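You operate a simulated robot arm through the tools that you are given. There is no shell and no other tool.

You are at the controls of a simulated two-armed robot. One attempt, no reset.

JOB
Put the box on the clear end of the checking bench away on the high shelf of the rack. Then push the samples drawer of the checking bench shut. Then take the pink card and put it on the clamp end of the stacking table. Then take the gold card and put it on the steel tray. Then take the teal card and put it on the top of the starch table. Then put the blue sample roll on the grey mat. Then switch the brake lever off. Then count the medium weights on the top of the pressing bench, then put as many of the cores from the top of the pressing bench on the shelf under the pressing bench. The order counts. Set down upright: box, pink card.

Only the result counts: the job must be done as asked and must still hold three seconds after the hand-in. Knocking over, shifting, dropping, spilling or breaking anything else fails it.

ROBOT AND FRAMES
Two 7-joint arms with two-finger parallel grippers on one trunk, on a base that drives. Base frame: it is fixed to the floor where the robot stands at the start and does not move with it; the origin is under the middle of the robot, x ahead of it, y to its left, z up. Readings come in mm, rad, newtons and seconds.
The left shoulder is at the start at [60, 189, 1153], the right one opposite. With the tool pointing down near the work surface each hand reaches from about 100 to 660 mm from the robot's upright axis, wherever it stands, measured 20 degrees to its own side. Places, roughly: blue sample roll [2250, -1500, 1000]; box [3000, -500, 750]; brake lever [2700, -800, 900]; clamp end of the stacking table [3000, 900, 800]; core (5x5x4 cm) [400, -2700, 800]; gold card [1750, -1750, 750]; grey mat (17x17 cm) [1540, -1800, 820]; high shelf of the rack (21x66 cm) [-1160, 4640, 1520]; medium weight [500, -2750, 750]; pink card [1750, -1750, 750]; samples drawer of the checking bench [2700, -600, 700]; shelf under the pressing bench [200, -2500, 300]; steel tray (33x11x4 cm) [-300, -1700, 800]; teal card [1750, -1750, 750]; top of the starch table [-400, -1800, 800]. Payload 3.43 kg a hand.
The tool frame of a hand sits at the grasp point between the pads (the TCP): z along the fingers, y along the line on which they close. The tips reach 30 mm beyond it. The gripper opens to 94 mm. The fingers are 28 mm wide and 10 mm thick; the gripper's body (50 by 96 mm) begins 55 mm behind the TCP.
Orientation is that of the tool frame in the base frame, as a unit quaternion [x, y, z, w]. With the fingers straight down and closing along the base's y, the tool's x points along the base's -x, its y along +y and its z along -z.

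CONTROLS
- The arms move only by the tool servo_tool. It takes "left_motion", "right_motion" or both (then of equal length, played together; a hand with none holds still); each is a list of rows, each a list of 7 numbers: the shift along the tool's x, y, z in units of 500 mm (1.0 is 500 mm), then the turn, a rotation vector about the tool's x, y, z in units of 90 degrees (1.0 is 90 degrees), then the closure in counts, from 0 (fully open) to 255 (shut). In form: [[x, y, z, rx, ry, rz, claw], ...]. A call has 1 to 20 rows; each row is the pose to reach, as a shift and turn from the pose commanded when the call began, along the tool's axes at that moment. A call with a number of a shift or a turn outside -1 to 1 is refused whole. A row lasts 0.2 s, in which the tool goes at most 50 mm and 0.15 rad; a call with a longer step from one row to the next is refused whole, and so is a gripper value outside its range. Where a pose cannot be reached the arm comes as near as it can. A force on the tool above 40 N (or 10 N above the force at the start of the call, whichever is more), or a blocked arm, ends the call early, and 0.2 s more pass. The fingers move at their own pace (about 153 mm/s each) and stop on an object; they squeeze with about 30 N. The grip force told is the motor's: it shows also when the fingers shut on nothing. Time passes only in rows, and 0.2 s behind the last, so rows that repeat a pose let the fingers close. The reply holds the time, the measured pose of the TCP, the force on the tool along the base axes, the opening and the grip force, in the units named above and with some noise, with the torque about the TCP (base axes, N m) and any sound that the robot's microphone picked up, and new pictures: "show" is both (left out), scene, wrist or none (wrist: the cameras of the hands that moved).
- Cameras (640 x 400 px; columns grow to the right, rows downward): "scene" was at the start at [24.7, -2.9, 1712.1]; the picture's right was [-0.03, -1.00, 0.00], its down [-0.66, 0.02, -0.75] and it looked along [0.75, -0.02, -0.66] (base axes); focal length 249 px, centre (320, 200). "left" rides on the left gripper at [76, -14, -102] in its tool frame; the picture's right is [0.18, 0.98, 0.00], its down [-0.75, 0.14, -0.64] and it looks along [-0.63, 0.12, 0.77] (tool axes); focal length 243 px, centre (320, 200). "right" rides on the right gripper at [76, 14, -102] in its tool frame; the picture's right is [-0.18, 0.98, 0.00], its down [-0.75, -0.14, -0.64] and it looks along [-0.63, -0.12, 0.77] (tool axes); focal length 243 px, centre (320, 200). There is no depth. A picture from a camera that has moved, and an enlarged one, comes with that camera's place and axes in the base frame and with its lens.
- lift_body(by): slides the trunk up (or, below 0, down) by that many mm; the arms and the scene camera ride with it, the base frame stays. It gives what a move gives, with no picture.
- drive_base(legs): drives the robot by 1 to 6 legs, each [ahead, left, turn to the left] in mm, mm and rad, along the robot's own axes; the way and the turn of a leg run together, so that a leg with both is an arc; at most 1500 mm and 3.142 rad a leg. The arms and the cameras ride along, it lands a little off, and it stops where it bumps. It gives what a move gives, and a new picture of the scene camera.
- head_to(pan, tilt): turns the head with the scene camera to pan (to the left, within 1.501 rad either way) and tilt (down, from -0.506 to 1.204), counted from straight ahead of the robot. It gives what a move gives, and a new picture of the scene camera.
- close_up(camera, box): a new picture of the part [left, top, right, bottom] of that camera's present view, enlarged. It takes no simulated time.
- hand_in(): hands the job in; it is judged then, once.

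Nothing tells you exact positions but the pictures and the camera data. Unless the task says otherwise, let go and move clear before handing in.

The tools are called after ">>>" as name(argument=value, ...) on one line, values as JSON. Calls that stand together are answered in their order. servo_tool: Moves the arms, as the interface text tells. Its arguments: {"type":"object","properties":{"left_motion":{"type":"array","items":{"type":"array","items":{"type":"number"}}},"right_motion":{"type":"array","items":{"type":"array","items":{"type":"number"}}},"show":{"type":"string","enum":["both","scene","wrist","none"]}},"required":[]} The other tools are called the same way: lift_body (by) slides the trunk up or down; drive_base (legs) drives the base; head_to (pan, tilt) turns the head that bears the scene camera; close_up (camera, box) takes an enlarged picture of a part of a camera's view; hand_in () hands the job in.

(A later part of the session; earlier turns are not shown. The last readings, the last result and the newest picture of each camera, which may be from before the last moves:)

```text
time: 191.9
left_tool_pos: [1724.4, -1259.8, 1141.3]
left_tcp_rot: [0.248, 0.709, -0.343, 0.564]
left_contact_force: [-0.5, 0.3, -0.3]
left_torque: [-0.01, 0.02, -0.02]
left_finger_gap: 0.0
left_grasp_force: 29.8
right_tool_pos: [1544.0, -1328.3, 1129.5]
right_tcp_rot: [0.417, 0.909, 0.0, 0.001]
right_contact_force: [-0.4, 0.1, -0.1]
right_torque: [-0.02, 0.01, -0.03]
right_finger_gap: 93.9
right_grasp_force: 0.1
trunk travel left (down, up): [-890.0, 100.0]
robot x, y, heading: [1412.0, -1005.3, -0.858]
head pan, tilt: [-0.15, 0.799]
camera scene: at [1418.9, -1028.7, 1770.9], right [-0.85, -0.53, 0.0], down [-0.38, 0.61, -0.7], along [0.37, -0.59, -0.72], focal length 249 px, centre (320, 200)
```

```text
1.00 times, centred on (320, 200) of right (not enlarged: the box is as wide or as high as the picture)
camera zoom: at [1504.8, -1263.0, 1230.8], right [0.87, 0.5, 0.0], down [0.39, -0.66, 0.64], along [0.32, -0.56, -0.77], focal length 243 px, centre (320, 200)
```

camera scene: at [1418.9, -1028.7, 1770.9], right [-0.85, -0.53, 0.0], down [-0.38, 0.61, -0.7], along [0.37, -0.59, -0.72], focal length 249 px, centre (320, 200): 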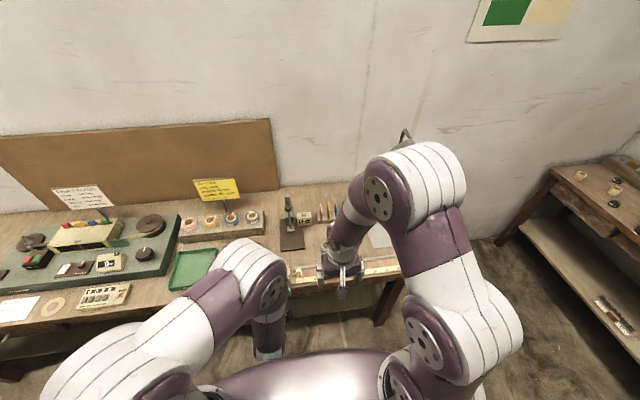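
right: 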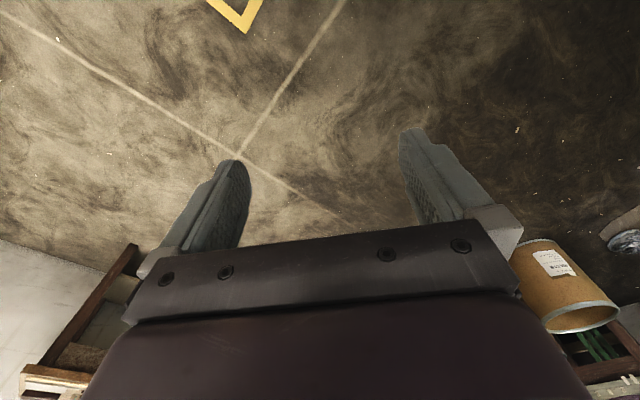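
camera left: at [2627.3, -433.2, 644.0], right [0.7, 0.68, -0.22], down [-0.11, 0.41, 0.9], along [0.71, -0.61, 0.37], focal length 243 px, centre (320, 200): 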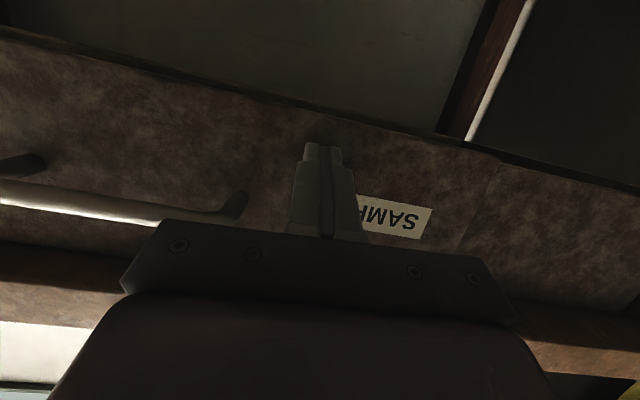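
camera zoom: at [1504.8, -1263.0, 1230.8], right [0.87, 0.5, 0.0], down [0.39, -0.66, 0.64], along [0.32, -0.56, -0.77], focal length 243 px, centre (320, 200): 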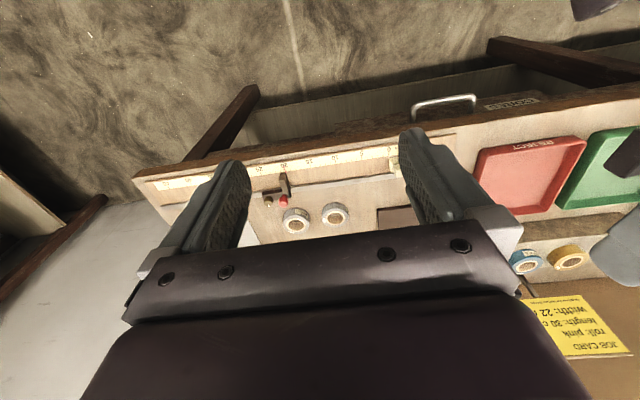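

Each card is a tile about 6 mm thick with 30–36 mm spacing. I'll drive a bit closer and lower the trunk so I can use the right wrist camera.

>>> drive_base(legs=[[140, 0, 0]])

>>> servo_tool(right_motion=[[-0.08, 0, 0, 0, 0, 0, 0], [-0.16, 0, 0, 0, 0, 0, 0], [-0.24, 0, 0, 0, 0, 0, 0]])

```text
time: 193.3
left_tool_pos: [1812.1, -1363.5, 1143.4]
left_tcp_rot: [0.247, 0.708, -0.343, 0.566]
left_contact_force: [0.2, 0.5, -0.1]
left_torque: [0.0, 0.03, 0.0]
left_finger_gap: 0.1
left_grasp_force: 30.0
right_tool_pos: [1633.8, -1430.6, 1128.8]
right_tcp_rot: [0.417, 0.909, 0.0, 0.0]
right_contact_force: [-0.6, 0.5, 0.2]
right_torque: [-0.01, -0.01, -0.01]
right_finger_gap: 94.0
right_grasp_force: 0.1
trunk travel left (down, up): [-890.0, 100.0]
robot x, y, heading: [1502.5, -1109.4, -0.861]
head pan, tilt: [-0.15, 0.799]
camera scene: at [1506.2, -1131.0, 1771.0], right [-0.85, -0.53, 0.0], down [-0.38, 0.61, -0.7], along [0.37, -0.59, -0.72], focal length 249 px, centre (320, 200)
```

scene: 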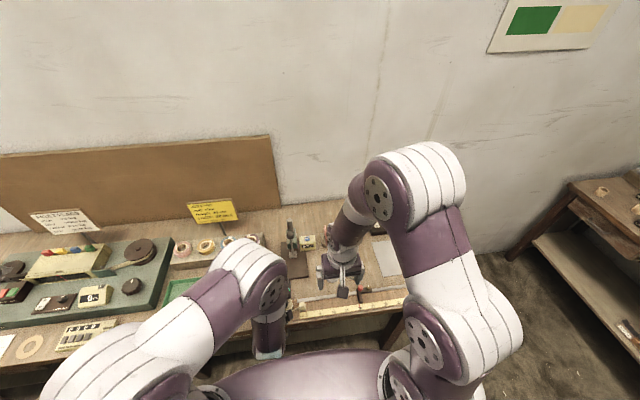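

```text
time: 194.1
left_tool_pos: [1814.0, -1366.6, 1141.7]
left_tcp_rot: [0.248, 0.709, -0.343, 0.565]
left_contact_force: [0.0, -0.5, 0.9]
left_torque: [-0.01, 0.01, 0.01]
left_finger_gap: 0.1
left_grasp_force: 30.2
right_tool_pos: [1711.3, -1527.3, 1127.5]
right_tcp_rot: [0.416, 0.909, 0.001, -0.001]
right_contact_force: [0.4, -0.6, -0.3]
right_torque: [0.01, 0.04, -0.06]
right_finger_gap: 94.2
right_grasp_force: 0.0
trunk travel left (down, up): [-890.0, 100.0]
robot x, y, heading: [1503.8, -1108.9, -0.859]
head pan, tilt: [-0.15, 0.799]
camera scene: at [1509.5, -1134.9, 1770.9], right [-0.85, -0.53, 0.0], down [-0.38, 0.61, -0.7], along [0.37, -0.59, -0.72], focal length 249 px, centre (320, 200)
camera right: at [1672.1, -1460.7, 1230.4], right [0.86, 0.5, 0.0], down [0.39, -0.66, 0.64], along [0.32, -0.55, -0.77], focal length 243 px, centre (320, 200)
```

scene: 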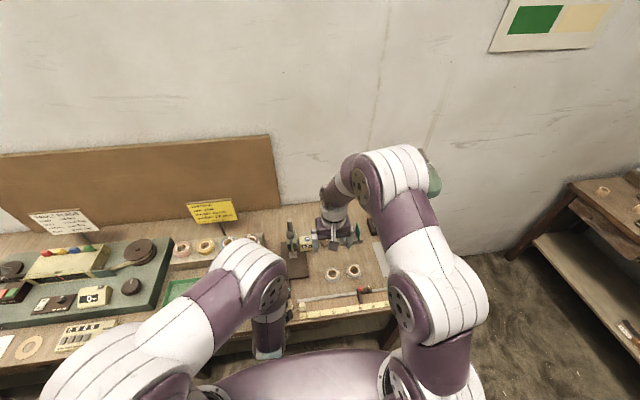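
right: 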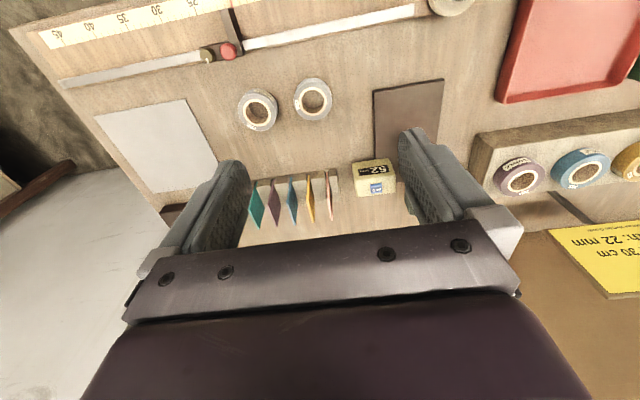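

>>> close_up(camera="right", box=[230, 130, 410, 242])

```text
3.56 times, centred on (320, 186) of right
camera zoom: at [1672.1, -1460.7, 1230.4], right [0.86, 0.5, 0.0], down [0.39, -0.66, 0.64], along [0.32, -0.55, -0.77], focal length 863 px, centre (320, 250)
```

zoom: 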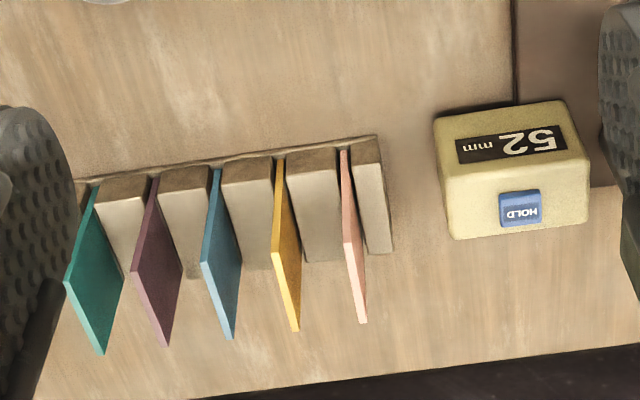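

The wrist view shows the pink card clearly: its top is at z≈915 and the spacing is about 31 mm. I'll move a little closer, lower the trunk and pre-position above the pink card with the fingers partly open.

>>> drive_base(legs=[[45, 0, 0]])

>>> lift_body(by=-80)

>>> servo_tool(right_motion=[[-0.08, -0.01, 0, 0, 0, 0, 120], [-0.16, -0.02, 0, 0, 0, 0, 190], [-0.24, -0.03, 0.01, 0, 0, 0, 190], [-0.31, -0.043, 0.02, 0, 0, 0, 190], [-0.31, -0.043, 0.05, 0, 0, 0, 190]])

>>> close_up(camera="right", box=[200, 80, 456, 240])

```text
time: 195.0
left_tool_pos: [1837.8, -1391.9, 1143.0]
left_tcp_rot: [0.248, 0.707, -0.345, 0.566]
left_contact_force: [-0.7, 0.5, -0.4]
left_torque: [0.02, 0.02, 0.01]
left_finger_gap: 0.1
left_grasp_force: 30.3
right_tool_pos: [1734.2, -1553.5, 1131.6]
right_tcp_rot: [0.416, 0.909, -0.002, 0.002]
right_contact_force: [-0.8, 0.3, -0.1]
right_torque: [-0.04, -0.04, 0.01]
right_finger_gap: 94.1
right_grasp_force: 0.0
trunk travel left (down, up): [-890.0, 100.0]
robot x, y, heading: [1530.8, -1145.8, -0.857]
head pan, tilt: [-0.15, 0.799]
camera scene: at [1530.1, -1158.7, 1771.1], right [-0.85, -0.53, 0.0], down [-0.38, 0.6, -0.7], along [0.37, -0.59, -0.71], focal length 249 px, centre (320, 200)
```

scene: 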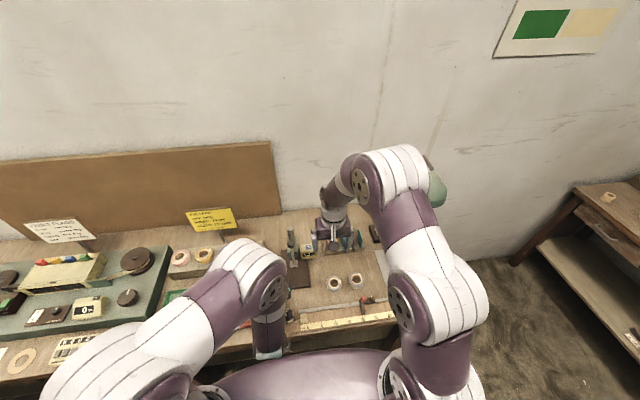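

```text
time: 196.1
left_tool_pos: [1841.3, -1397.0, 1062.0]
left_tcp_rot: [0.247, 0.709, -0.344, 0.564]
left_contact_force: [-0.5, -0.2, 0.8]
left_torque: [-0.02, 0.01, 0.0]
left_finger_gap: 0.0
left_grasp_force: 30.1
right_tool_pos: [1738.0, -1558.2, 1048.7]
right_tcp_rot: [0.417, 0.909, 0.0, 0.0]
right_contact_force: [0.0, 0.8, -0.5]
right_torque: [-0.01, 0.0, 0.02]
right_finger_gap: 94.0
right_grasp_force: 0.0
trunk travel left (down, up): [-810.0, 180.0]
robot x, y, heading: [1530.4, -1139.9, -0.856]
head pan, tilt: [-0.15, 0.799]
```

```text
time: 197.3
left_tool_pos: [1841.8, -1397.8, 1061.7]
left_tcp_rot: [0.247, 0.708, -0.343, 0.565]
left_contact_force: [0.8, 1.1, -0.3]
left_torque: [0.02, 0.03, -0.01]
left_finger_gap: 0.1
left_grasp_force: 30.4
right_tool_pos: [1818.5, -1686.0, 1021.3]
right_tcp_rot: [0.417, 0.909, 0.0, 0.0]
right_contact_force: [0.1, 0.0, -0.1]
right_torque: [-0.02, -0.01, 0.01]
right_finger_gap: 23.8
right_grasp_force: 0.1
right hand out of reach, approached as far as the arm can: row 4, 5
trunk travel left (down, up): [-810.0, 180.0]
robot x, y, heading: [1535.5, -1143.9, -0.865]
head pan, tilt: [-0.15, 0.799]
camera scene: at [1536.1, -1165.7, 1690.9], right [-0.85, -0.53, 0.0], down [-0.38, 0.61, -0.7], along [0.37, -0.59, -0.72], focal length 249 px, centre (320, 200)
camera right: at [1778.5, -1619.8, 1123.1], right [0.86, 0.5, 0.0], down [0.39, -0.66, 0.64], along [0.32, -0.55, -0.77], focal length 243 px, centre (320, 200)
```

scene: 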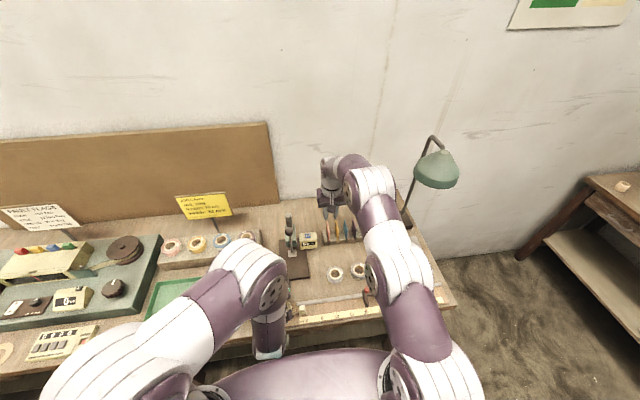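
right: 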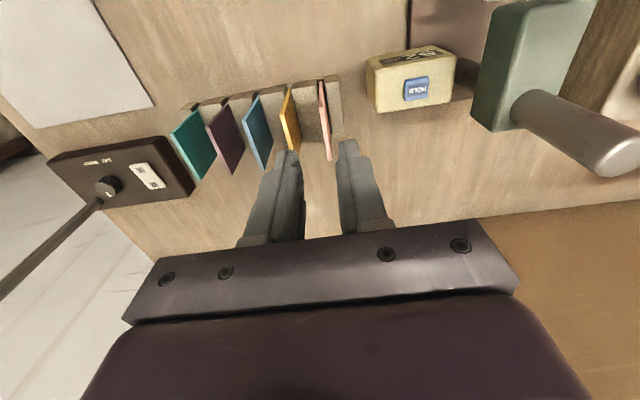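

```text
2.50 times, centred on (328, 160) of right
camera zoom: at [1778.5, -1619.8, 1123.1], right [0.86, 0.5, 0.0], down [0.39, -0.66, 0.64], along [0.32, -0.55, -0.77], focal length 606 px, centre (300, 300)
```

zoom: 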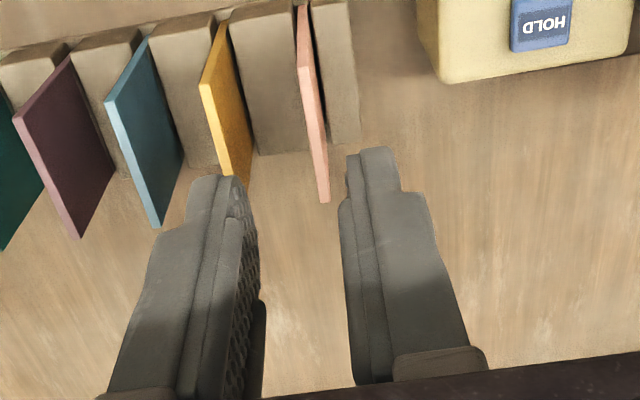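

The fingers are lined up either side of the pink card, clear of the gold one. I'll go 19 mm forward and straight down.

>>> servo_tool(right_motion=[[0, 0.002, 0.06, 0, 0, 0, 190], [-0.012, 0.004, 0.12, 0, 0, 0, 190], [-0.025, 0.004, 0.17, 0, 0, 0, 190], [-0.038, 0.004, 0.2, 0, 0, 0, 190], [-0.038, 0.004, 0.2, 0, 0, 0, 190]], show="wrist")

>>> close_up(camera="right", box=[200, 80, 456, 240])

```text
time: 198.5
left_tool_pos: [1841.7, -1398.4, 1061.9]
left_tcp_rot: [0.248, 0.708, -0.344, 0.565]
left_contact_force: [0.2, -1.2, 0.7]
left_torque: [0.01, 0.03, 0.0]
left_finger_gap: 0.0
left_grasp_force: 30.0
right_tool_pos: [1833.7, -1698.1, 920.6]
right_tcp_rot: [0.416, 0.909, 0.0, 0.0]
right_contact_force: [-0.1, -0.4, -0.6]
right_torque: [0.01, 0.01, 0.04]
right_finger_gap: 24.2
right_grasp_force: 0.1
trunk travel left (down, up): [-810.0, 180.0]
robot x, y, heading: [1528.6, -1139.8, -0.862]
head pan, tilt: [-0.15, 0.799]
camera right: at [1793.9, -1631.9, 1022.3], right [0.86, 0.5, 0.0], down [0.39, -0.66, 0.64], along [0.32, -0.56, -0.77], focal length 243 px, centre (320, 200)
```

right: 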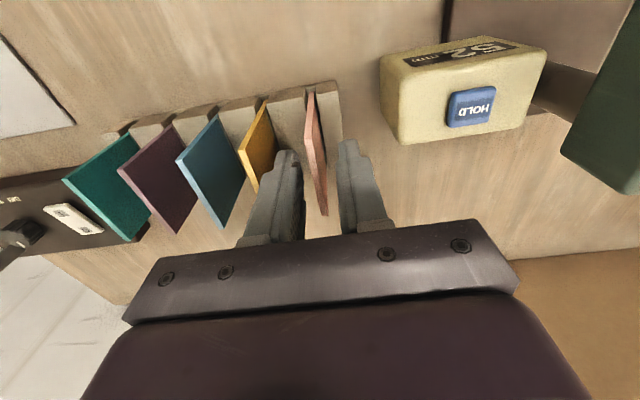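

```text
2.50 times, centred on (328, 160) of right
camera zoom: at [1793.9, -1631.9, 1022.3], right [0.86, 0.5, 0.0], down [0.39, -0.66, 0.64], along [0.32, -0.56, -0.77], focal length 606 px, centre (300, 300)
```

zoom: 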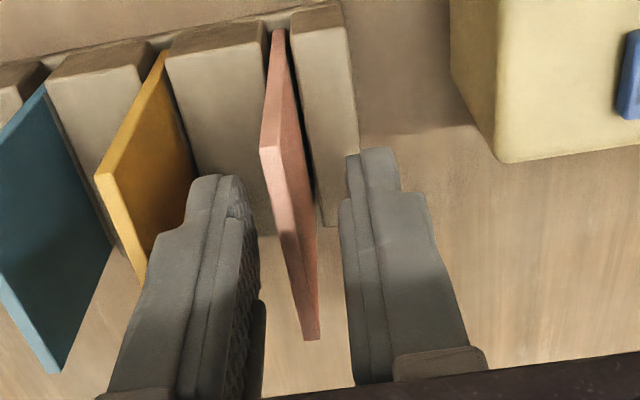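

The card is centred between the fingers. I'll go down the last bit and close gently.

>>> servo_tool(right_motion=[[0, -0.003, 0.03, 0, 0, 0, 190], [0, -0.003, 0.055, 0, 0, 0, 190], [0, -0.003, 0.055, 0, 0, 0, 255], [0, -0.003, 0.055, 0, 0, 0, 255], [0, -0.003, 0.055, 0, 0, 0, 255]], show="wrist")

```text
time: 199.7
left_tool_pos: [1842.7, -1398.2, 1062.0]
left_tcp_rot: [0.247, 0.709, -0.342, 0.565]
left_contact_force: [0.0, 0.9, -0.7]
left_torque: [0.01, 0.01, 0.02]
left_finger_gap: 0.0
left_grasp_force: 29.8
right_tool_pos: [1830.9, -1700.6, 892.7]
right_tcp_rot: [0.416, 0.909, -0.001, -0.001]
right_contact_force: [-0.3, -0.5, 0.5]
right_torque: [0.03, 0.01, -0.03]
right_finger_gap: 7.0
right_grasp_force: 30.1
trunk travel left (down, up): [-810.0, 180.0]
robot x, y, heading: [1534.0, -1138.6, -0.862]
head pan, tilt: [-0.15, 0.799]
camera right: at [1792.9, -1633.7, 995.6], right [0.86, 0.5, 0.0], down [0.39, -0.66, 0.64], along [0.32, -0.56, -0.77], focal length 243 px, centre (320, 200)
```

right: 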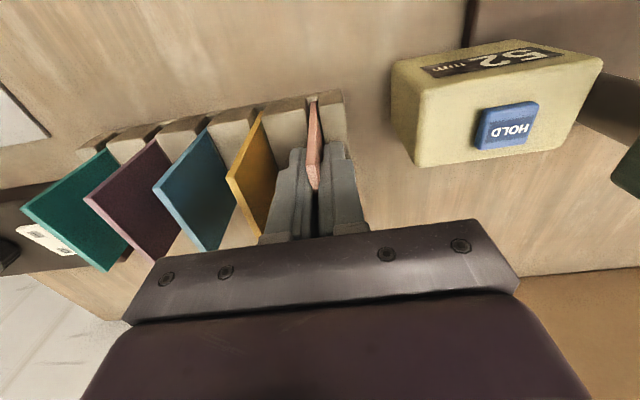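

I've gripped the 7 mm card. I'll lift it straight up out of the slot.

>>> servo_tool(right_motion=[[0, 0, -0.02, 0, 0, 0, 255], [0, 0, -0.05, 0, 0, 0, 255], [0, 0, -0.09, 0, 0, 0, 255], [0, 0, -0.14, 0, 0, 0, 255], [0, 0, -0.2, 0, 0, 0, 255], [0, 0, -0.27, 0, 0, 0, 255]])

>>> close_up(camera="right", box=[200, 40, 456, 240])

```text
time: 201.1
left_tool_pos: [1841.4, -1397.6, 1061.8]
left_tcp_rot: [0.247, 0.708, -0.343, 0.565]
left_contact_force: [-0.4, 0.5, -0.3]
left_torque: [0.04, 0.0, 0.0]
left_finger_gap: 0.1
left_grasp_force: 29.8
right_tool_pos: [1818.4, -1686.5, 1023.4]
right_tcp_rot: [0.417, 0.909, 0.0, 0.0]
right_contact_force: [0.6, -0.1, -0.7]
right_torque: [-0.03, -0.02, 0.01]
right_finger_gap: 7.5
right_grasp_force: 29.9
right hand out of reach, approached as far as the arm can: row 5, 6
trunk travel left (down, up): [-810.0, 180.0]
robot x, y, heading: [1529.8, -1143.8, -0.863]
head pan, tilt: [-0.15, 0.799]
camera scene: at [1535.9, -1165.3, 1690.9], right [-0.85, -0.53, 0.0], down [-0.38, 0.61, -0.7], along [0.37, -0.59, -0.72], focal length 249 px, centre (320, 200)
camera right: at [1778.2, -1618.9, 1124.8], right [0.86, 0.5, 0.0], down [0.39, -0.66, 0.64], along [0.32, -0.56, -0.77], focal length 243 px, centre (320, 200)
```

scene: 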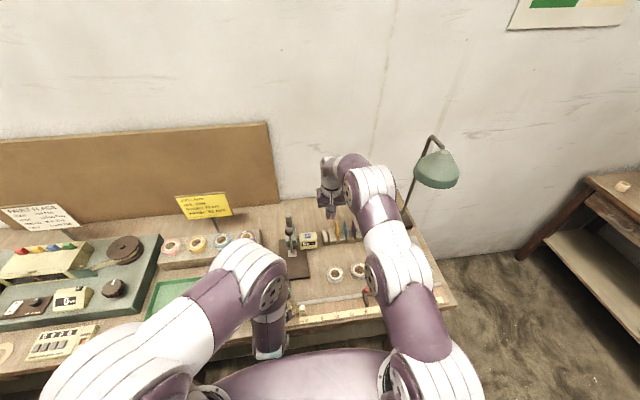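
right: 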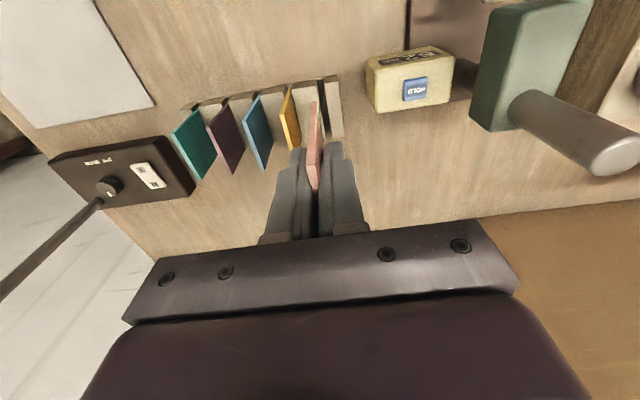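

```text
2.00 times, centred on (328, 140) of right
camera zoom: at [1778.2, -1618.9, 1124.8], right [0.86, 0.5, 0.0], down [0.39, -0.66, 0.64], along [0.32, -0.56, -0.77], focal length 485 px, centre (304, 320)
```

zoom: 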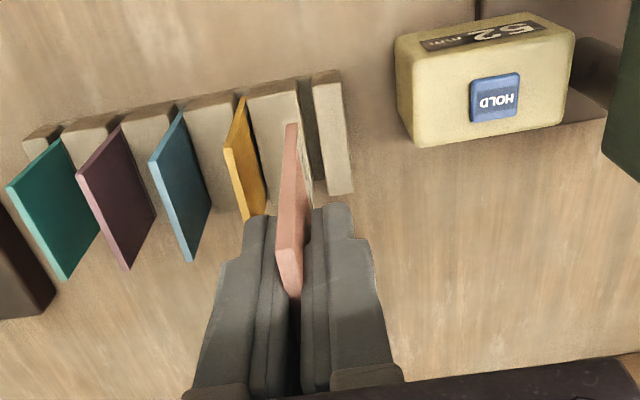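

The pink card is held upright, with its bottom about 55 mm below the TCP. I'll back away from the bench, tuck the arm and turn toward the stacking table.

>>> lift_body(by=150)

>>> drive_base(legs=[[-480, 0, 0]])

>>> servo_tool(right_motion=[[0.08, 0, 0, 0, 0, 0, 255], [0.16, 0, 0, 0, 0, 0, 255], [0.24, 0, 0, 0, 0, 0, 255], [0.32, 0, 0, 0, 0, 0, 255], [0.4, 0, 0, 0, 0, 0, 255], [0.45, 0, 0, 0, 0, 0, 255]], show="none")

>>> drive_base(legs=[[0, 0, 1.57], [900, 0, 0]])

>>> head_to(pan=0.0, tilt=0.5)

```text
time: 202.9
left_tool_pos: [1842.1, -1396.4, 1212.1]
left_tcp_rot: [0.248, 0.708, -0.343, 0.565]
left_contact_force: [1.2, -0.5, -0.1]
left_torque: [-0.01, -0.01, -0.02]
left_finger_gap: 0.2
left_grasp_force: 30.3
right_tool_pos: [1817.6, -1686.0, 1172.6]
right_tcp_rot: [0.417, 0.909, 0.0, 0.0]
right_contact_force: [0.0, 0.8, 0.1]
right_torque: [0.0, -0.01, 0.0]
right_finger_gap: 7.5
right_grasp_force: 29.7
trunk travel left (down, up): [-960.0, 30.0]
robot x, y, heading: [1533.6, -1143.5, -0.862]
head pan, tilt: [-0.15, 0.799]
```

```text
time: 205.8
left_tool_pos: [1527.2, -1029.4, 1211.5]
left_tcp_rot: [0.245, 0.71, -0.341, 0.566]
left_contact_force: [0.5, 0.1, -0.1]
left_torque: [-0.03, -0.06, 0.0]
left_finger_gap: 0.0
left_grasp_force: 30.1
right_tool_pos: [1506.2, -1317.9, 1170.2]
right_tcp_rot: [0.413, 0.911, 0.001, -0.001]
right_contact_force: [-0.4, -0.4, -0.8]
right_torque: [0.0, -0.01, 0.0]
right_finger_gap: 7.4
right_grasp_force: 29.9
trunk travel left (down, up): [-960.0, 30.0]
robot x, y, heading: [1217.7, -774.9, -0.848]
head pan, tilt: [-0.15, 0.799]
camera scene: at [1219.5, -801.4, 1840.9], right [-0.84, -0.54, 0.0], down [-0.39, 0.6, -0.7], along [0.38, -0.59, -0.72], focal length 249 px, centre (320, 200)
```

scene: 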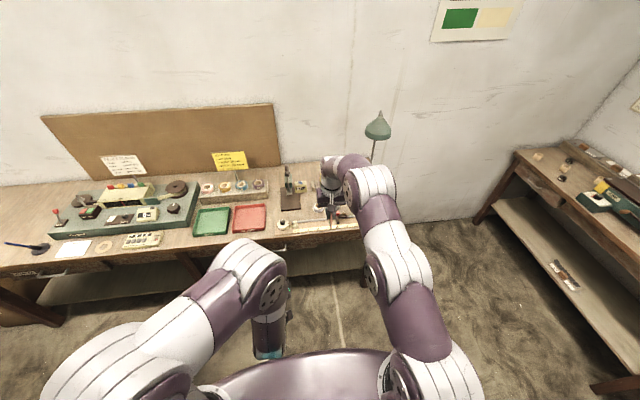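

```text
time: 207.2
left_tool_pos: [1526.1, -1028.4, 1210.7]
left_tcp_rot: [0.245, 0.709, -0.341, 0.566]
left_contact_force: [0.0, -0.7, -0.6]
left_torque: [0.0, 0.01, -0.01]
left_finger_gap: 0.2
left_grasp_force: 30.1
right_tool_pos: [1353.2, -1149.0, 1173.3]
right_tcp_rot: [0.412, 0.911, -0.001, 0.0]
right_contact_force: [-0.8, 0.3, -0.1]
right_torque: [-0.02, 0.01, 0.04]
right_finger_gap: 7.2
right_grasp_force: 29.6
trunk travel left (down, up): [-960.0, 30.0]
robot x, y, heading: [1215.2, -772.1, -0.848]
head pan, tilt: [-0.15, 0.799]
```

```text
time: 215.7
left_tool_pos: [2149.3, 111.5, 1212.0]
left_tcp_rot: [-0.323, 0.677, 0.154, 0.643]
left_contact_force: [0.0, -0.5, -0.2]
left_torque: [-0.01, -0.03, -0.01]
left_finger_gap: 0.0
left_grasp_force: 29.9
right_tool_pos: [2268.2, -63.0, 1173.9]
right_tcp_rot: [-0.344, 0.939, 0.0, 0.0]
right_contact_force: [-0.5, -0.4, 0.2]
right_torque: [0.04, -0.01, -0.01]
right_finger_gap: 7.6
right_grasp_force: 29.9
trunk travel left (down, up): [-960.0, 30.0]
robot x, y, heading: [1895.5, -194.7, 0.7]
head pan, tilt: [-0.15, 0.799]
camera scene: at [1915.5, -194.3, 1840.9], right [0.53, -0.85, 0.0], down [-0.61, -0.38, -0.7], along [0.59, 0.37, -0.72], focal length 249 px, centre (320, 200)
```

scene: 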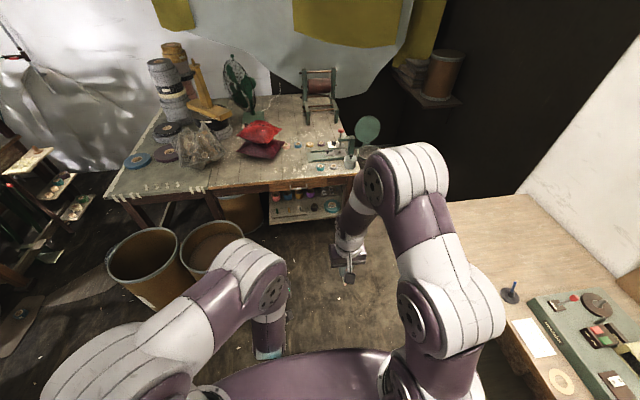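

```text
time: 216.5
left_tool_pos: [2149.7, 111.1, 1210.6]
left_tcp_rot: [-0.324, 0.677, 0.156, 0.642]
left_contact_force: [0.6, -0.5, -0.6]
left_torque: [-0.03, 0.0, 0.0]
left_finger_gap: 0.0
left_grasp_force: 29.9
right_tool_pos: [2267.7, -62.2, 1173.6]
right_tcp_rot: [-0.344, 0.939, 0.0, -0.001]
right_contact_force: [0.1, 0.4, 0.9]
right_torque: [0.04, 0.01, 0.0]
right_finger_gap: 7.1
right_grasp_force: 29.7
trunk travel left (down, up): [-960.0, 30.0]
robot x, y, heading: [1892.5, -198.3, 0.706]
head pan, tilt: [0.0, 0.499]
camera scene: at [1917.5, -176.9, 1866.8], right [0.65, -0.76, 0.0], down [-0.37, -0.31, -0.88], along [0.67, 0.57, -0.48], focal length 249 px, centre (320, 200)
```

scene: 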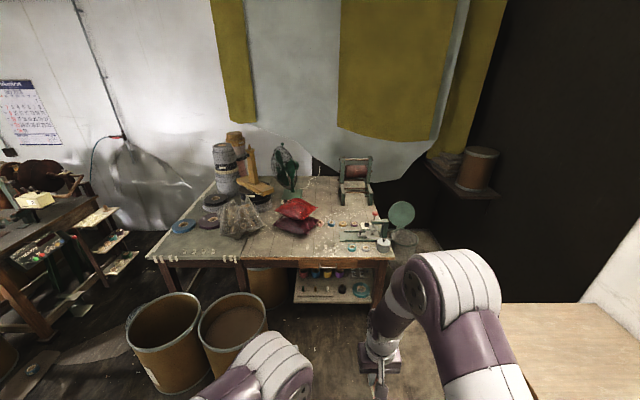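

The stacking table is straight ahead. I'll zoom in on it.

>>> close_up(camera="scene", box=[250, 140, 434, 255])

>>> close_up(camera="scene", box=[130, 120, 340, 300])

```text
3.48 times, centred on (342, 198) of scene
camera zoom: at [1917.5, -176.9, 1866.8], right [0.65, -0.76, 0.0], down [-0.37, -0.31, -0.88], along [0.67, 0.57, -0.48], focal length 866 px, centre (244, 209)
```

zoom: 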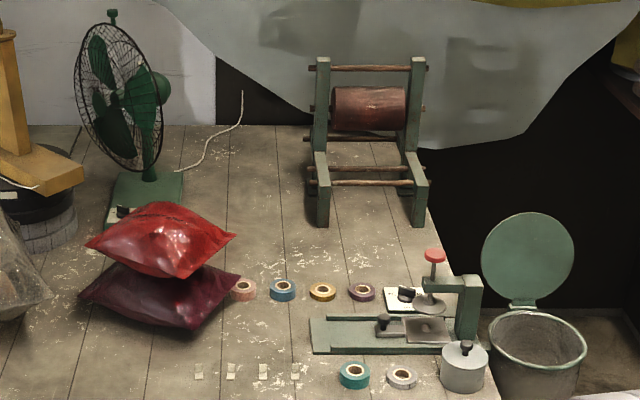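

```text
2.22 times, centred on (235, 210) of scene
camera zoom: at [1917.5, -176.9, 1866.8], right [0.65, -0.76, 0.0], down [-0.37, -0.31, -0.88], along [0.67, 0.57, -0.48], focal length 553 px, centre (509, 178)
```

zoom: 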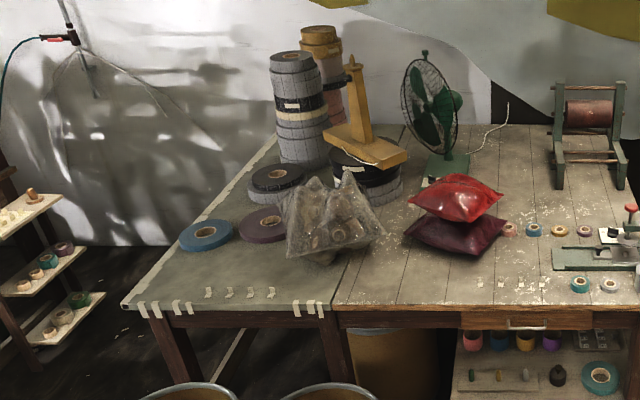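

The planked right half with the toggle clamp is the clamp end. A free flat patch lies between the red bags and the clamp base. I'll drive closer, watching the drum on my left.

>>> drive_base(legs=[[600, -20, 0]])

>>> head_to(pan=0.0, tilt=0.85)

>>> close_up(camera="scene", box=[240, 90, 448, 220])

```text
time: 219.9
left_tool_pos: [2628.1, 487.7, 1212.4]
left_tcp_rot: [-0.321, 0.678, 0.153, 0.643]
left_contact_force: [-0.2, -0.6, 0.1]
left_torque: [0.01, -0.04, -0.01]
left_finger_gap: 0.2
left_grasp_force: 29.6
right_tool_pos: [2746.3, 312.3, 1173.9]
right_tcp_rot: [-0.343, 0.939, 0.0, 0.001]
right_contact_force: [0.8, -0.5, -0.3]
right_torque: [-0.01, -0.02, -0.01]
right_finger_gap: 7.4
right_grasp_force: 30.2
trunk travel left (down, up): [-960.0, 30.0]
robot x, y, heading: [2373.6, 179.0, 0.699]
head pan, tilt: [0.0, 0.499]
camera scene: at [2394.3, 199.3, 1866.9], right [0.64, -0.77, 0.0], down [-0.37, -0.31, -0.88], along [0.67, 0.56, -0.48], focal length 249 px, centre (320, 200)
```

scene: 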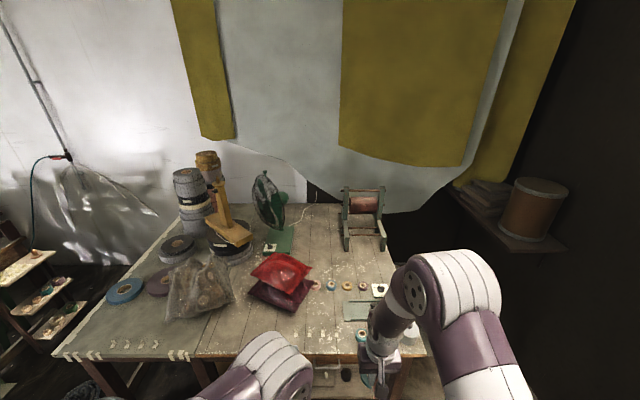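

```text
time: 220.7
left_tool_pos: [2631.0, 488.4, 1211.3]
left_tcp_rot: [-0.322, 0.678, 0.154, 0.643]
left_contact_force: [0.3, -0.4, 0.9]
left_torque: [0.01, -0.02, 0.02]
left_finger_gap: 0.0
left_grasp_force: 30.0
right_tool_pos: [2747.4, 313.5, 1173.9]
right_tcp_rot: [-0.343, 0.939, 0.0, 0.0]
right_contact_force: [-0.9, -0.4, -0.2]
right_torque: [-0.02, 0.0, -0.02]
right_finger_gap: 7.0
right_grasp_force: 30.3
trunk travel left (down, up): [-960.0, 30.0]
robot x, y, heading: [2370.0, 177.8, 0.696]
head pan, tilt: [0.0, 0.85]
camera scene: at [2386.5, 192.6, 1836.9], right [0.64, -0.77, 0.0], down [-0.58, -0.48, -0.66], along [0.51, 0.42, -0.75], focal length 249 px, centre (320, 200)
```

scene: 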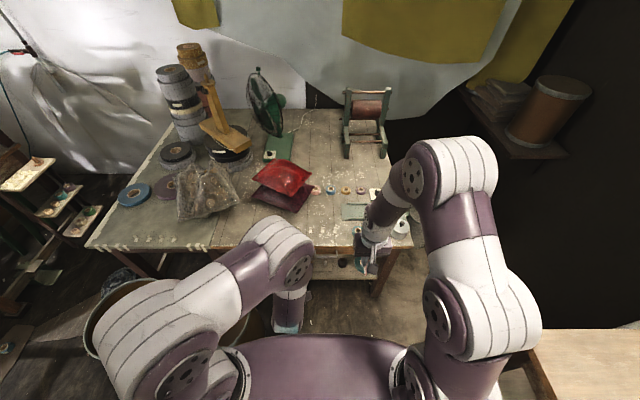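

```text
3.08 times, centred on (344, 155) of scene
camera zoom: at [2386.5, 192.6, 1836.9], right [0.64, -0.77, 0.0], down [-0.58, -0.48, -0.66], along [0.51, 0.42, -0.75], focal length 766 px, centre (246, 338)
```

zoom: 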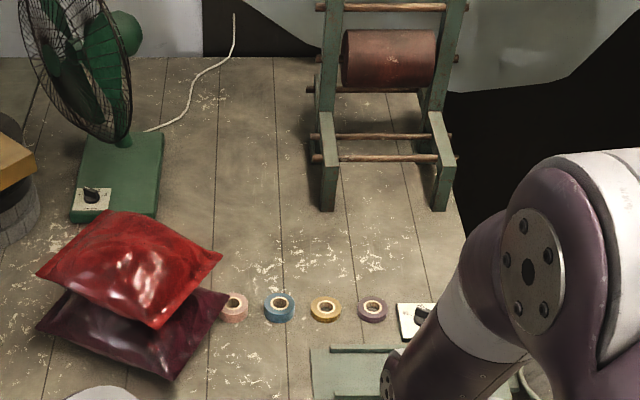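

>>> head_to(pan=0.35, tilt=1.2)

```text
time: 221.6
left_tool_pos: [2629.2, 487.7, 1211.2]
left_tcp_rot: [-0.323, 0.678, 0.154, 0.643]
left_contact_force: [-0.1, 0.6, -0.3]
left_torque: [-0.05, 0.03, -0.01]
left_finger_gap: 0.1
left_grasp_force: 30.2
right_tool_pos: [2746.7, 313.3, 1173.3]
right_tcp_rot: [-0.343, 0.94, 0.0, 0.0]
right_contact_force: [0.8, -0.4, 0.4]
right_torque: [-0.02, -0.01, 0.01]
right_finger_gap: 7.3
right_grasp_force: 30.0
trunk travel left (down, up): [-960.0, 30.0]
robot x, y, heading: [2370.6, 179.8, 0.697]
head pan, tilt: [0.351, 1.201]
camera scene: at [2353.7, 190.1, 1813.2], right [0.87, -0.5, 0.0], down [-0.46, -0.81, -0.36], along [0.18, 0.31, -0.93], focal length 249 px, centre (320, 200)
```

scene: 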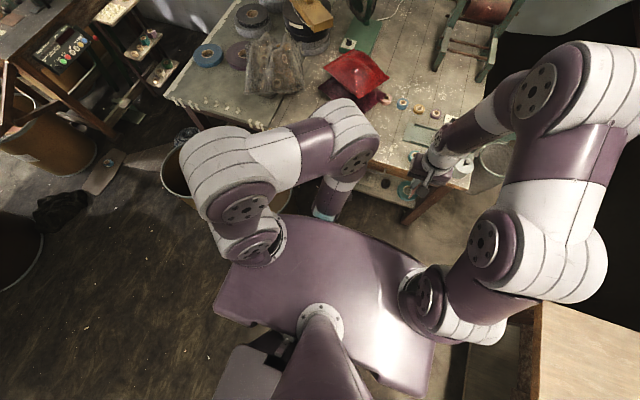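

The drum on my left should clear by about 60–100 mm. I'll advance 260 mm, slightly right, then lower the trunk.

>>> drive_base(legs=[[260, -30, 0]])

>>> lift_body(by=-130)

>>> head_to(pan=0.0, tilt=0.9)

>>> close_up(camera="right", box=[0, 0, 640, 400])

```text
time: 223.4
left_tool_pos: [2841.3, 628.4, 1212.4]
left_tcp_rot: [-0.323, 0.677, 0.154, 0.643]
left_contact_force: [-0.3, 0.1, 0.0]
left_torque: [-0.01, -0.03, -0.02]
left_finger_gap: 0.0
left_grasp_force: 29.8
right_tool_pos: [2960.1, 454.9, 1175.6]
right_tcp_rot: [-0.344, 0.939, 0.001, 0.001]
right_contact_force: [-0.7, 1.1, 0.3]
right_torque: [0.0, -0.02, 0.0]
right_finger_gap: 7.5
right_grasp_force: 30.4
trunk travel left (down, up): [-960.0, 30.0]
robot x, y, heading: [2585.5, 320.9, 0.701]
head pan, tilt: [0.351, 1.201]
camera scene: at [2566.5, 330.0, 1813.2], right [0.87, -0.5, 0.0], down [-0.46, -0.81, -0.36], along [0.18, 0.32, -0.93], focal length 249 px, centre (320, 200)
```

scene: 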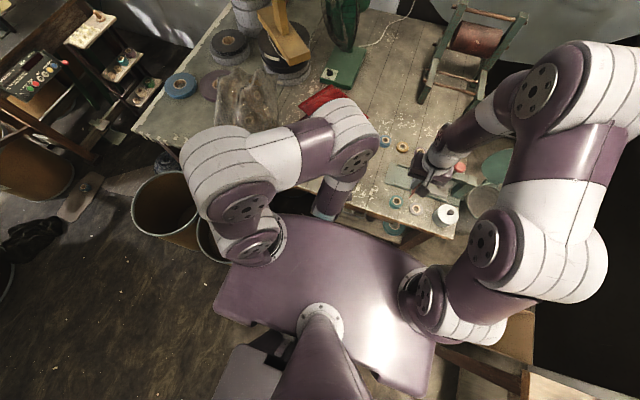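

```text
time: 225.0
left_tool_pos: [2842.9, 629.0, 1082.3]
left_tcp_rot: [-0.322, 0.677, 0.154, 0.643]
left_contact_force: [-0.5, 0.5, 1.1]
left_torque: [0.01, 0.02, 0.02]
left_finger_gap: 0.1
left_grasp_force: 29.6
right_tool_pos: [2960.6, 456.4, 1043.2]
right_tcp_rot: [-0.345, 0.939, 0.0, 0.0]
right_contact_force: [-0.7, -0.4, 0.2]
right_torque: [-0.03, 0.0, -0.01]
right_finger_gap: 7.4
right_grasp_force: 29.9
trunk travel left (down, up): [-830.0, 160.0]
robot x, y, heading: [2587.7, 323.1, 0.7]
head pan, tilt: [0.351, 1.201]
```

```text
time: 225.8
left_tool_pos: [2843.7, 629.6, 1081.2]
left_tcp_rot: [-0.322, 0.678, 0.154, 0.643]
left_contact_force: [0.0, -0.2, 0.2]
left_torque: [-0.02, -0.04, 0.02]
left_finger_gap: 0.0
left_grasp_force: 30.0
right_tool_pos: [2962.2, 455.1, 1043.5]
right_tcp_rot: [-0.345, 0.939, -0.001, -0.001]
right_contact_force: [0.2, -0.3, -0.7]
right_torque: [0.0, 0.02, 0.03]
right_finger_gap: 7.3
right_grasp_force: 30.2
trunk travel left (down, up): [-830.0, 160.0]
robot x, y, heading: [2589.3, 323.6, 0.696]
head pan, tilt: [0.0, 0.901]
camera scene: at [2598.5, 331.6, 1703.0], right [0.65, -0.76, 0.0], down [-0.6, -0.51, -0.62], along [0.47, 0.4, -0.78], focal length 249 px, centre (320, 200)
```

scene: 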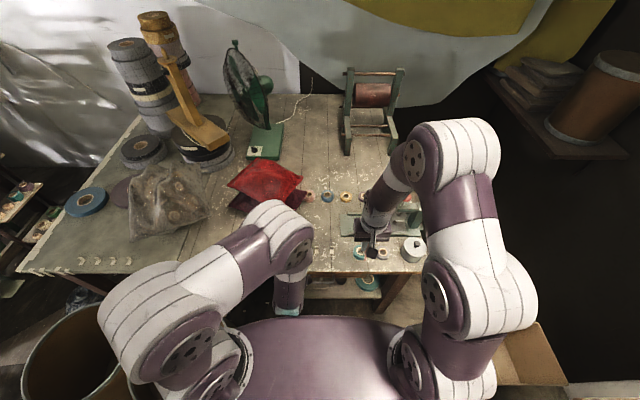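

```text
1.00 times, centred on (320, 200) of right (not enlarged: the box is as wide or as high as the picture)
camera zoom: at [2893.2, 416.3, 1145.5], right [-0.5, 0.87, 0.0], down [0.67, 0.38, 0.64], along [0.56, 0.32, -0.77], focal length 243 px, centre (320, 200)
```

zoom: 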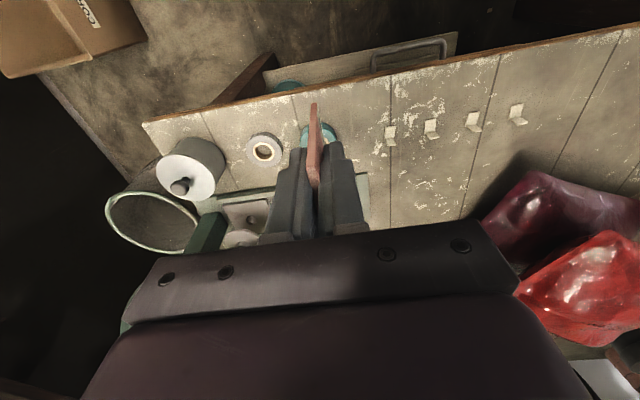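

The spot is about 590 mm ahead and slightly left. I'll move the left hand aside first so that the right can come across.

>>> servo_tool(left_motion=[[0, 0.06, -0.02, 0, 0, 0, 255], [0, 0.12, -0.04, 0, 0, 0, 255], [0, 0.18, -0.06, 0, 0, 0, 255], [0, 0.24, -0.08, 0, 0, 0, 255]], show="scene")

```text
time: 227.0
left_tool_pos: [2768.4, 721.0, 1088.5]
left_tcp_rot: [-0.299, 0.634, 0.17, 0.693]
left_contact_force: [-0.2, -0.1, -0.3]
left_torque: [-0.01, 0.0, -0.03]
left_finger_gap: 0.0
left_grasp_force: 29.5
right_tool_pos: [2961.7, 454.6, 1043.6]
right_tcp_rot: [-0.345, 0.939, 0.0, 0.0]
right_contact_force: [-0.6, 0.1, -0.1]
right_torque: [0.0, 0.03, -0.04]
right_finger_gap: 7.5
right_grasp_force: 30.3
trunk travel left (down, up): [-830.0, 160.0]
robot x, y, heading: [2583.5, 321.6, 0.704]
head pan, tilt: [0.0, 0.901]
stopped in row 4 (left hand): the arm was blocked; the commanded pose is now the measured one
camera scene: at [2599.3, 330.2, 1703.0], right [0.65, -0.76, 0.0], down [-0.6, -0.51, -0.62], along [0.47, 0.4, -0.78], focal length 249 px, centre (320, 200)
```

scene: 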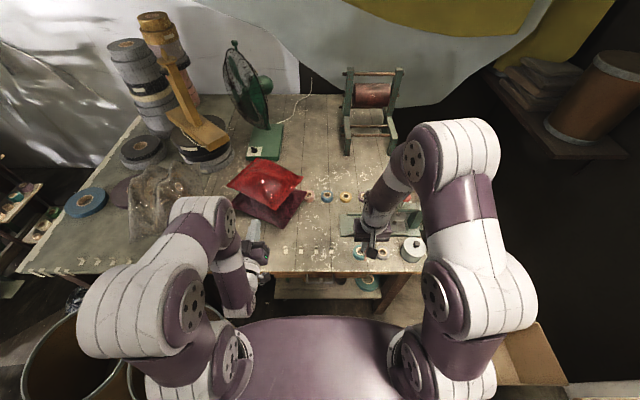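

>>> servo_tool(right_motion=[[-0.075, 0.054, 0, 0, 0, 0, 255], [-0.15, 0.108, 0, 0, 0, 0, 255], [-0.225, 0.162, 0, 0, 0, 0, 255], [-0.3, 0.216, 0, 0, 0, 0, 255], [-0.375, 0.27, 0, 0, 0, 0, 255], [-0.443, 0.322, 0, 0, 0, 0, 255]])

>>> close_up(camera="scene", box=[220, 150, 412, 270])

```text
time: 228.4
left_tool_pos: [2768.1, 722.0, 1088.2]
left_tcp_rot: [-0.298, 0.634, 0.17, 0.693]
left_contact_force: [0.9, 0.1, 0.2]
left_torque: [0.03, 0.01, 0.03]
left_finger_gap: 0.1
left_grasp_force: 29.8
right_tool_pos: [3014.7, 692.7, 1036.0]
right_tcp_rot: [-0.345, 0.939, 0.0, 0.001]
right_contact_force: [-0.1, -0.3, -0.3]
right_torque: [-0.02, 0.02, 0.0]
right_finger_gap: 7.4
right_grasp_force: 30.1
right hand out of reach, approached as far as the arm can: row 6
trunk travel left (down, up): [-830.0, 160.0]
robot x, y, heading: [2585.3, 322.2, 0.702]
head pan, tilt: [0.0, 0.901]
camera scene: at [2598.4, 332.1, 1703.0], right [0.65, -0.76, 0.0], down [-0.6, -0.51, -0.62], along [0.47, 0.4, -0.78], focal length 249 px, centre (320, 200)
camera right: at [2946.4, 654.6, 1137.7], right [-0.5, 0.87, 0.0], down [0.67, 0.38, 0.64], along [0.56, 0.32, -0.77], focal length 243 px, centre (320, 200)
```

scene: 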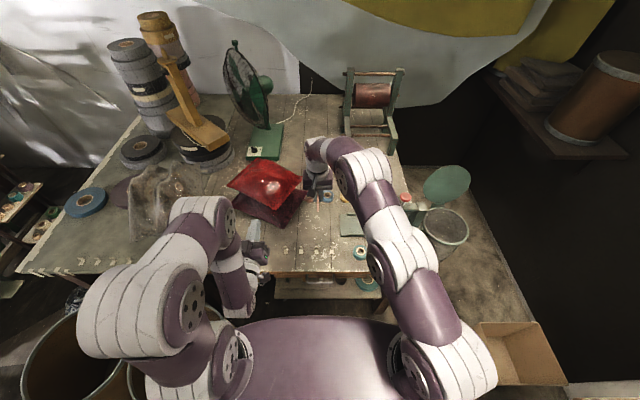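
right: 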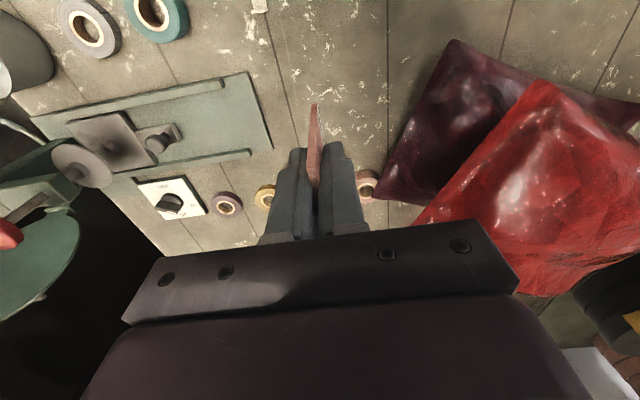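

```text
3.33 times, centred on (316, 210) of scene
camera zoom: at [2598.4, 332.1, 1703.0], right [0.65, -0.76, 0.0], down [-0.6, -0.51, -0.62], along [0.47, 0.4, -0.78], focal length 830 px, centre (333, 167)
```

zoom: 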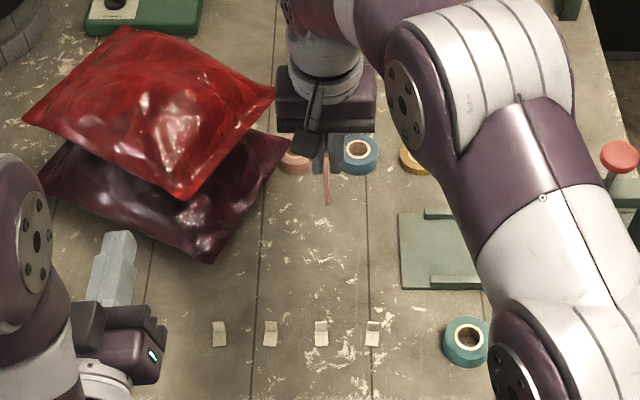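

Directly below the hand is a bare plank area, clear of the bag and the clamp. I'll lower most of the way.

>>> servo_tool(right_motion=[[0, 0, 0.08, 0, 0, 0, 255], [0, 0, 0.16, 0, 0, 0, 255], [0, 0, 0.24, 0, 0, 0, 255], [0, 0, 0.3, 0, 0, 0, 255], [0, 0, 0.33, 0, 0, 0, 255], [0, 0, 0.33, 0, 0, 0, 255]])

>>> close_up(camera="scene", box=[270, 180, 366, 240])

>>> close_up(camera="right", box=[220, 60, 420, 220])

```text
time: 229.8
left_tool_pos: [2768.5, 722.0, 1088.1]
left_tcp_rot: [-0.298, 0.635, 0.169, 0.693]
left_contact_force: [-0.3, 0.0, -0.3]
left_torque: [-0.01, -0.02, 0.01]
left_finger_gap: 0.1
left_grasp_force: 29.5
right_tool_pos: [3014.0, 693.1, 871.3]
right_tcp_rot: [-0.344, 0.939, 0.0, 0.0]
right_contact_force: [-0.5, -0.3, 0.4]
right_torque: [0.02, -0.04, -0.02]
right_finger_gap: 7.1
right_grasp_force: 30.1
trunk travel left (down, up): [-830.0, 160.0]
robot x, y, heading: [2586.0, 325.4, 0.701]
head pan, tilt: [0.0, 0.901]
camera scene: at [2598.5, 331.6, 1703.0], right [0.65, -0.76, 0.0], down [-0.6, -0.51, -0.62], along [0.47, 0.4, -0.78], focal length 249 px, centre (320, 200)
camera right: at [2946.8, 653.7, 972.4], right [-0.5, 0.87, 0.0], down [0.67, 0.38, 0.64], along [0.56, 0.32, -0.77], focal length 243 px, centre (320, 200)
```

scene: 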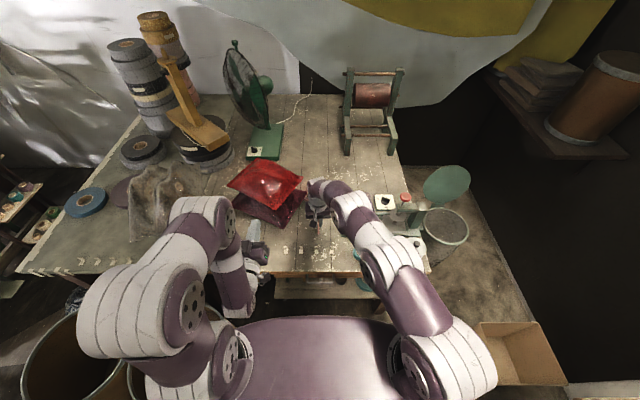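
right: 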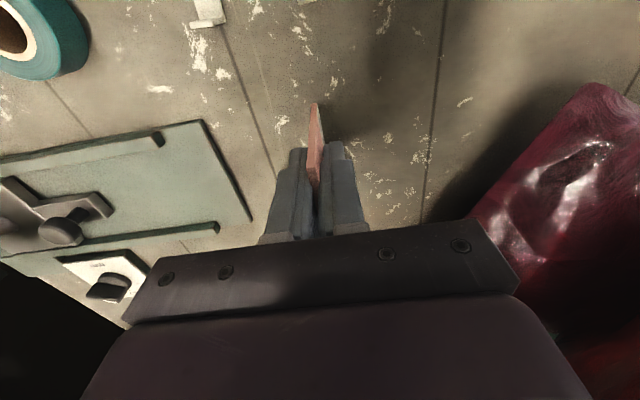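

```text
6.67 times, centred on (318, 210) of scene
camera zoom: at [2598.5, 331.6, 1703.0], right [0.65, -0.76, 0.0], down [-0.6, -0.51, -0.62], along [0.47, 0.4, -0.78], focal length 1659 px, centre (333, 133)
```

zoom: 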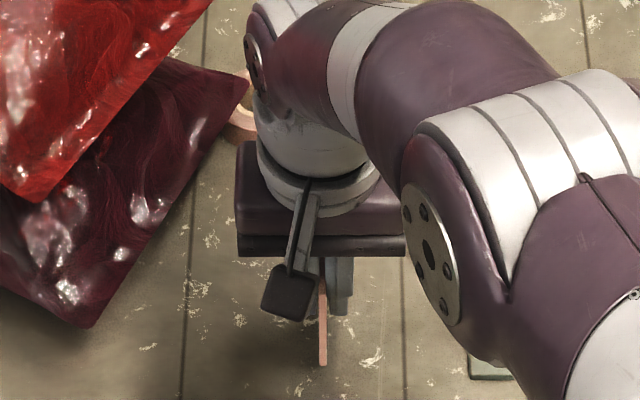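

```text
2.50 times, centred on (320, 140) of right
camera zoom: at [2946.8, 653.7, 972.4], right [-0.5, 0.87, 0.0], down [0.67, 0.38, 0.64], along [0.56, 0.32, -0.77], focal length 606 px, centre (320, 350)
```

zoom: 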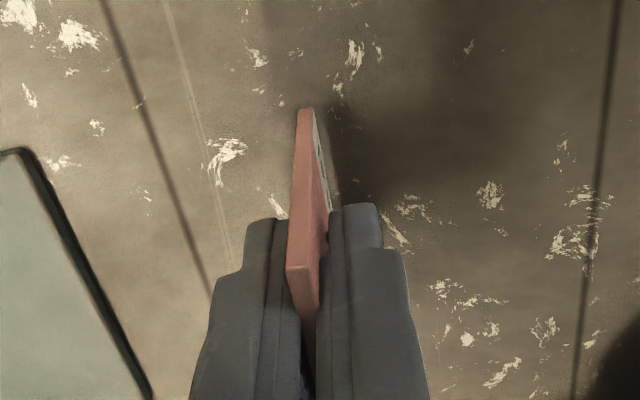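

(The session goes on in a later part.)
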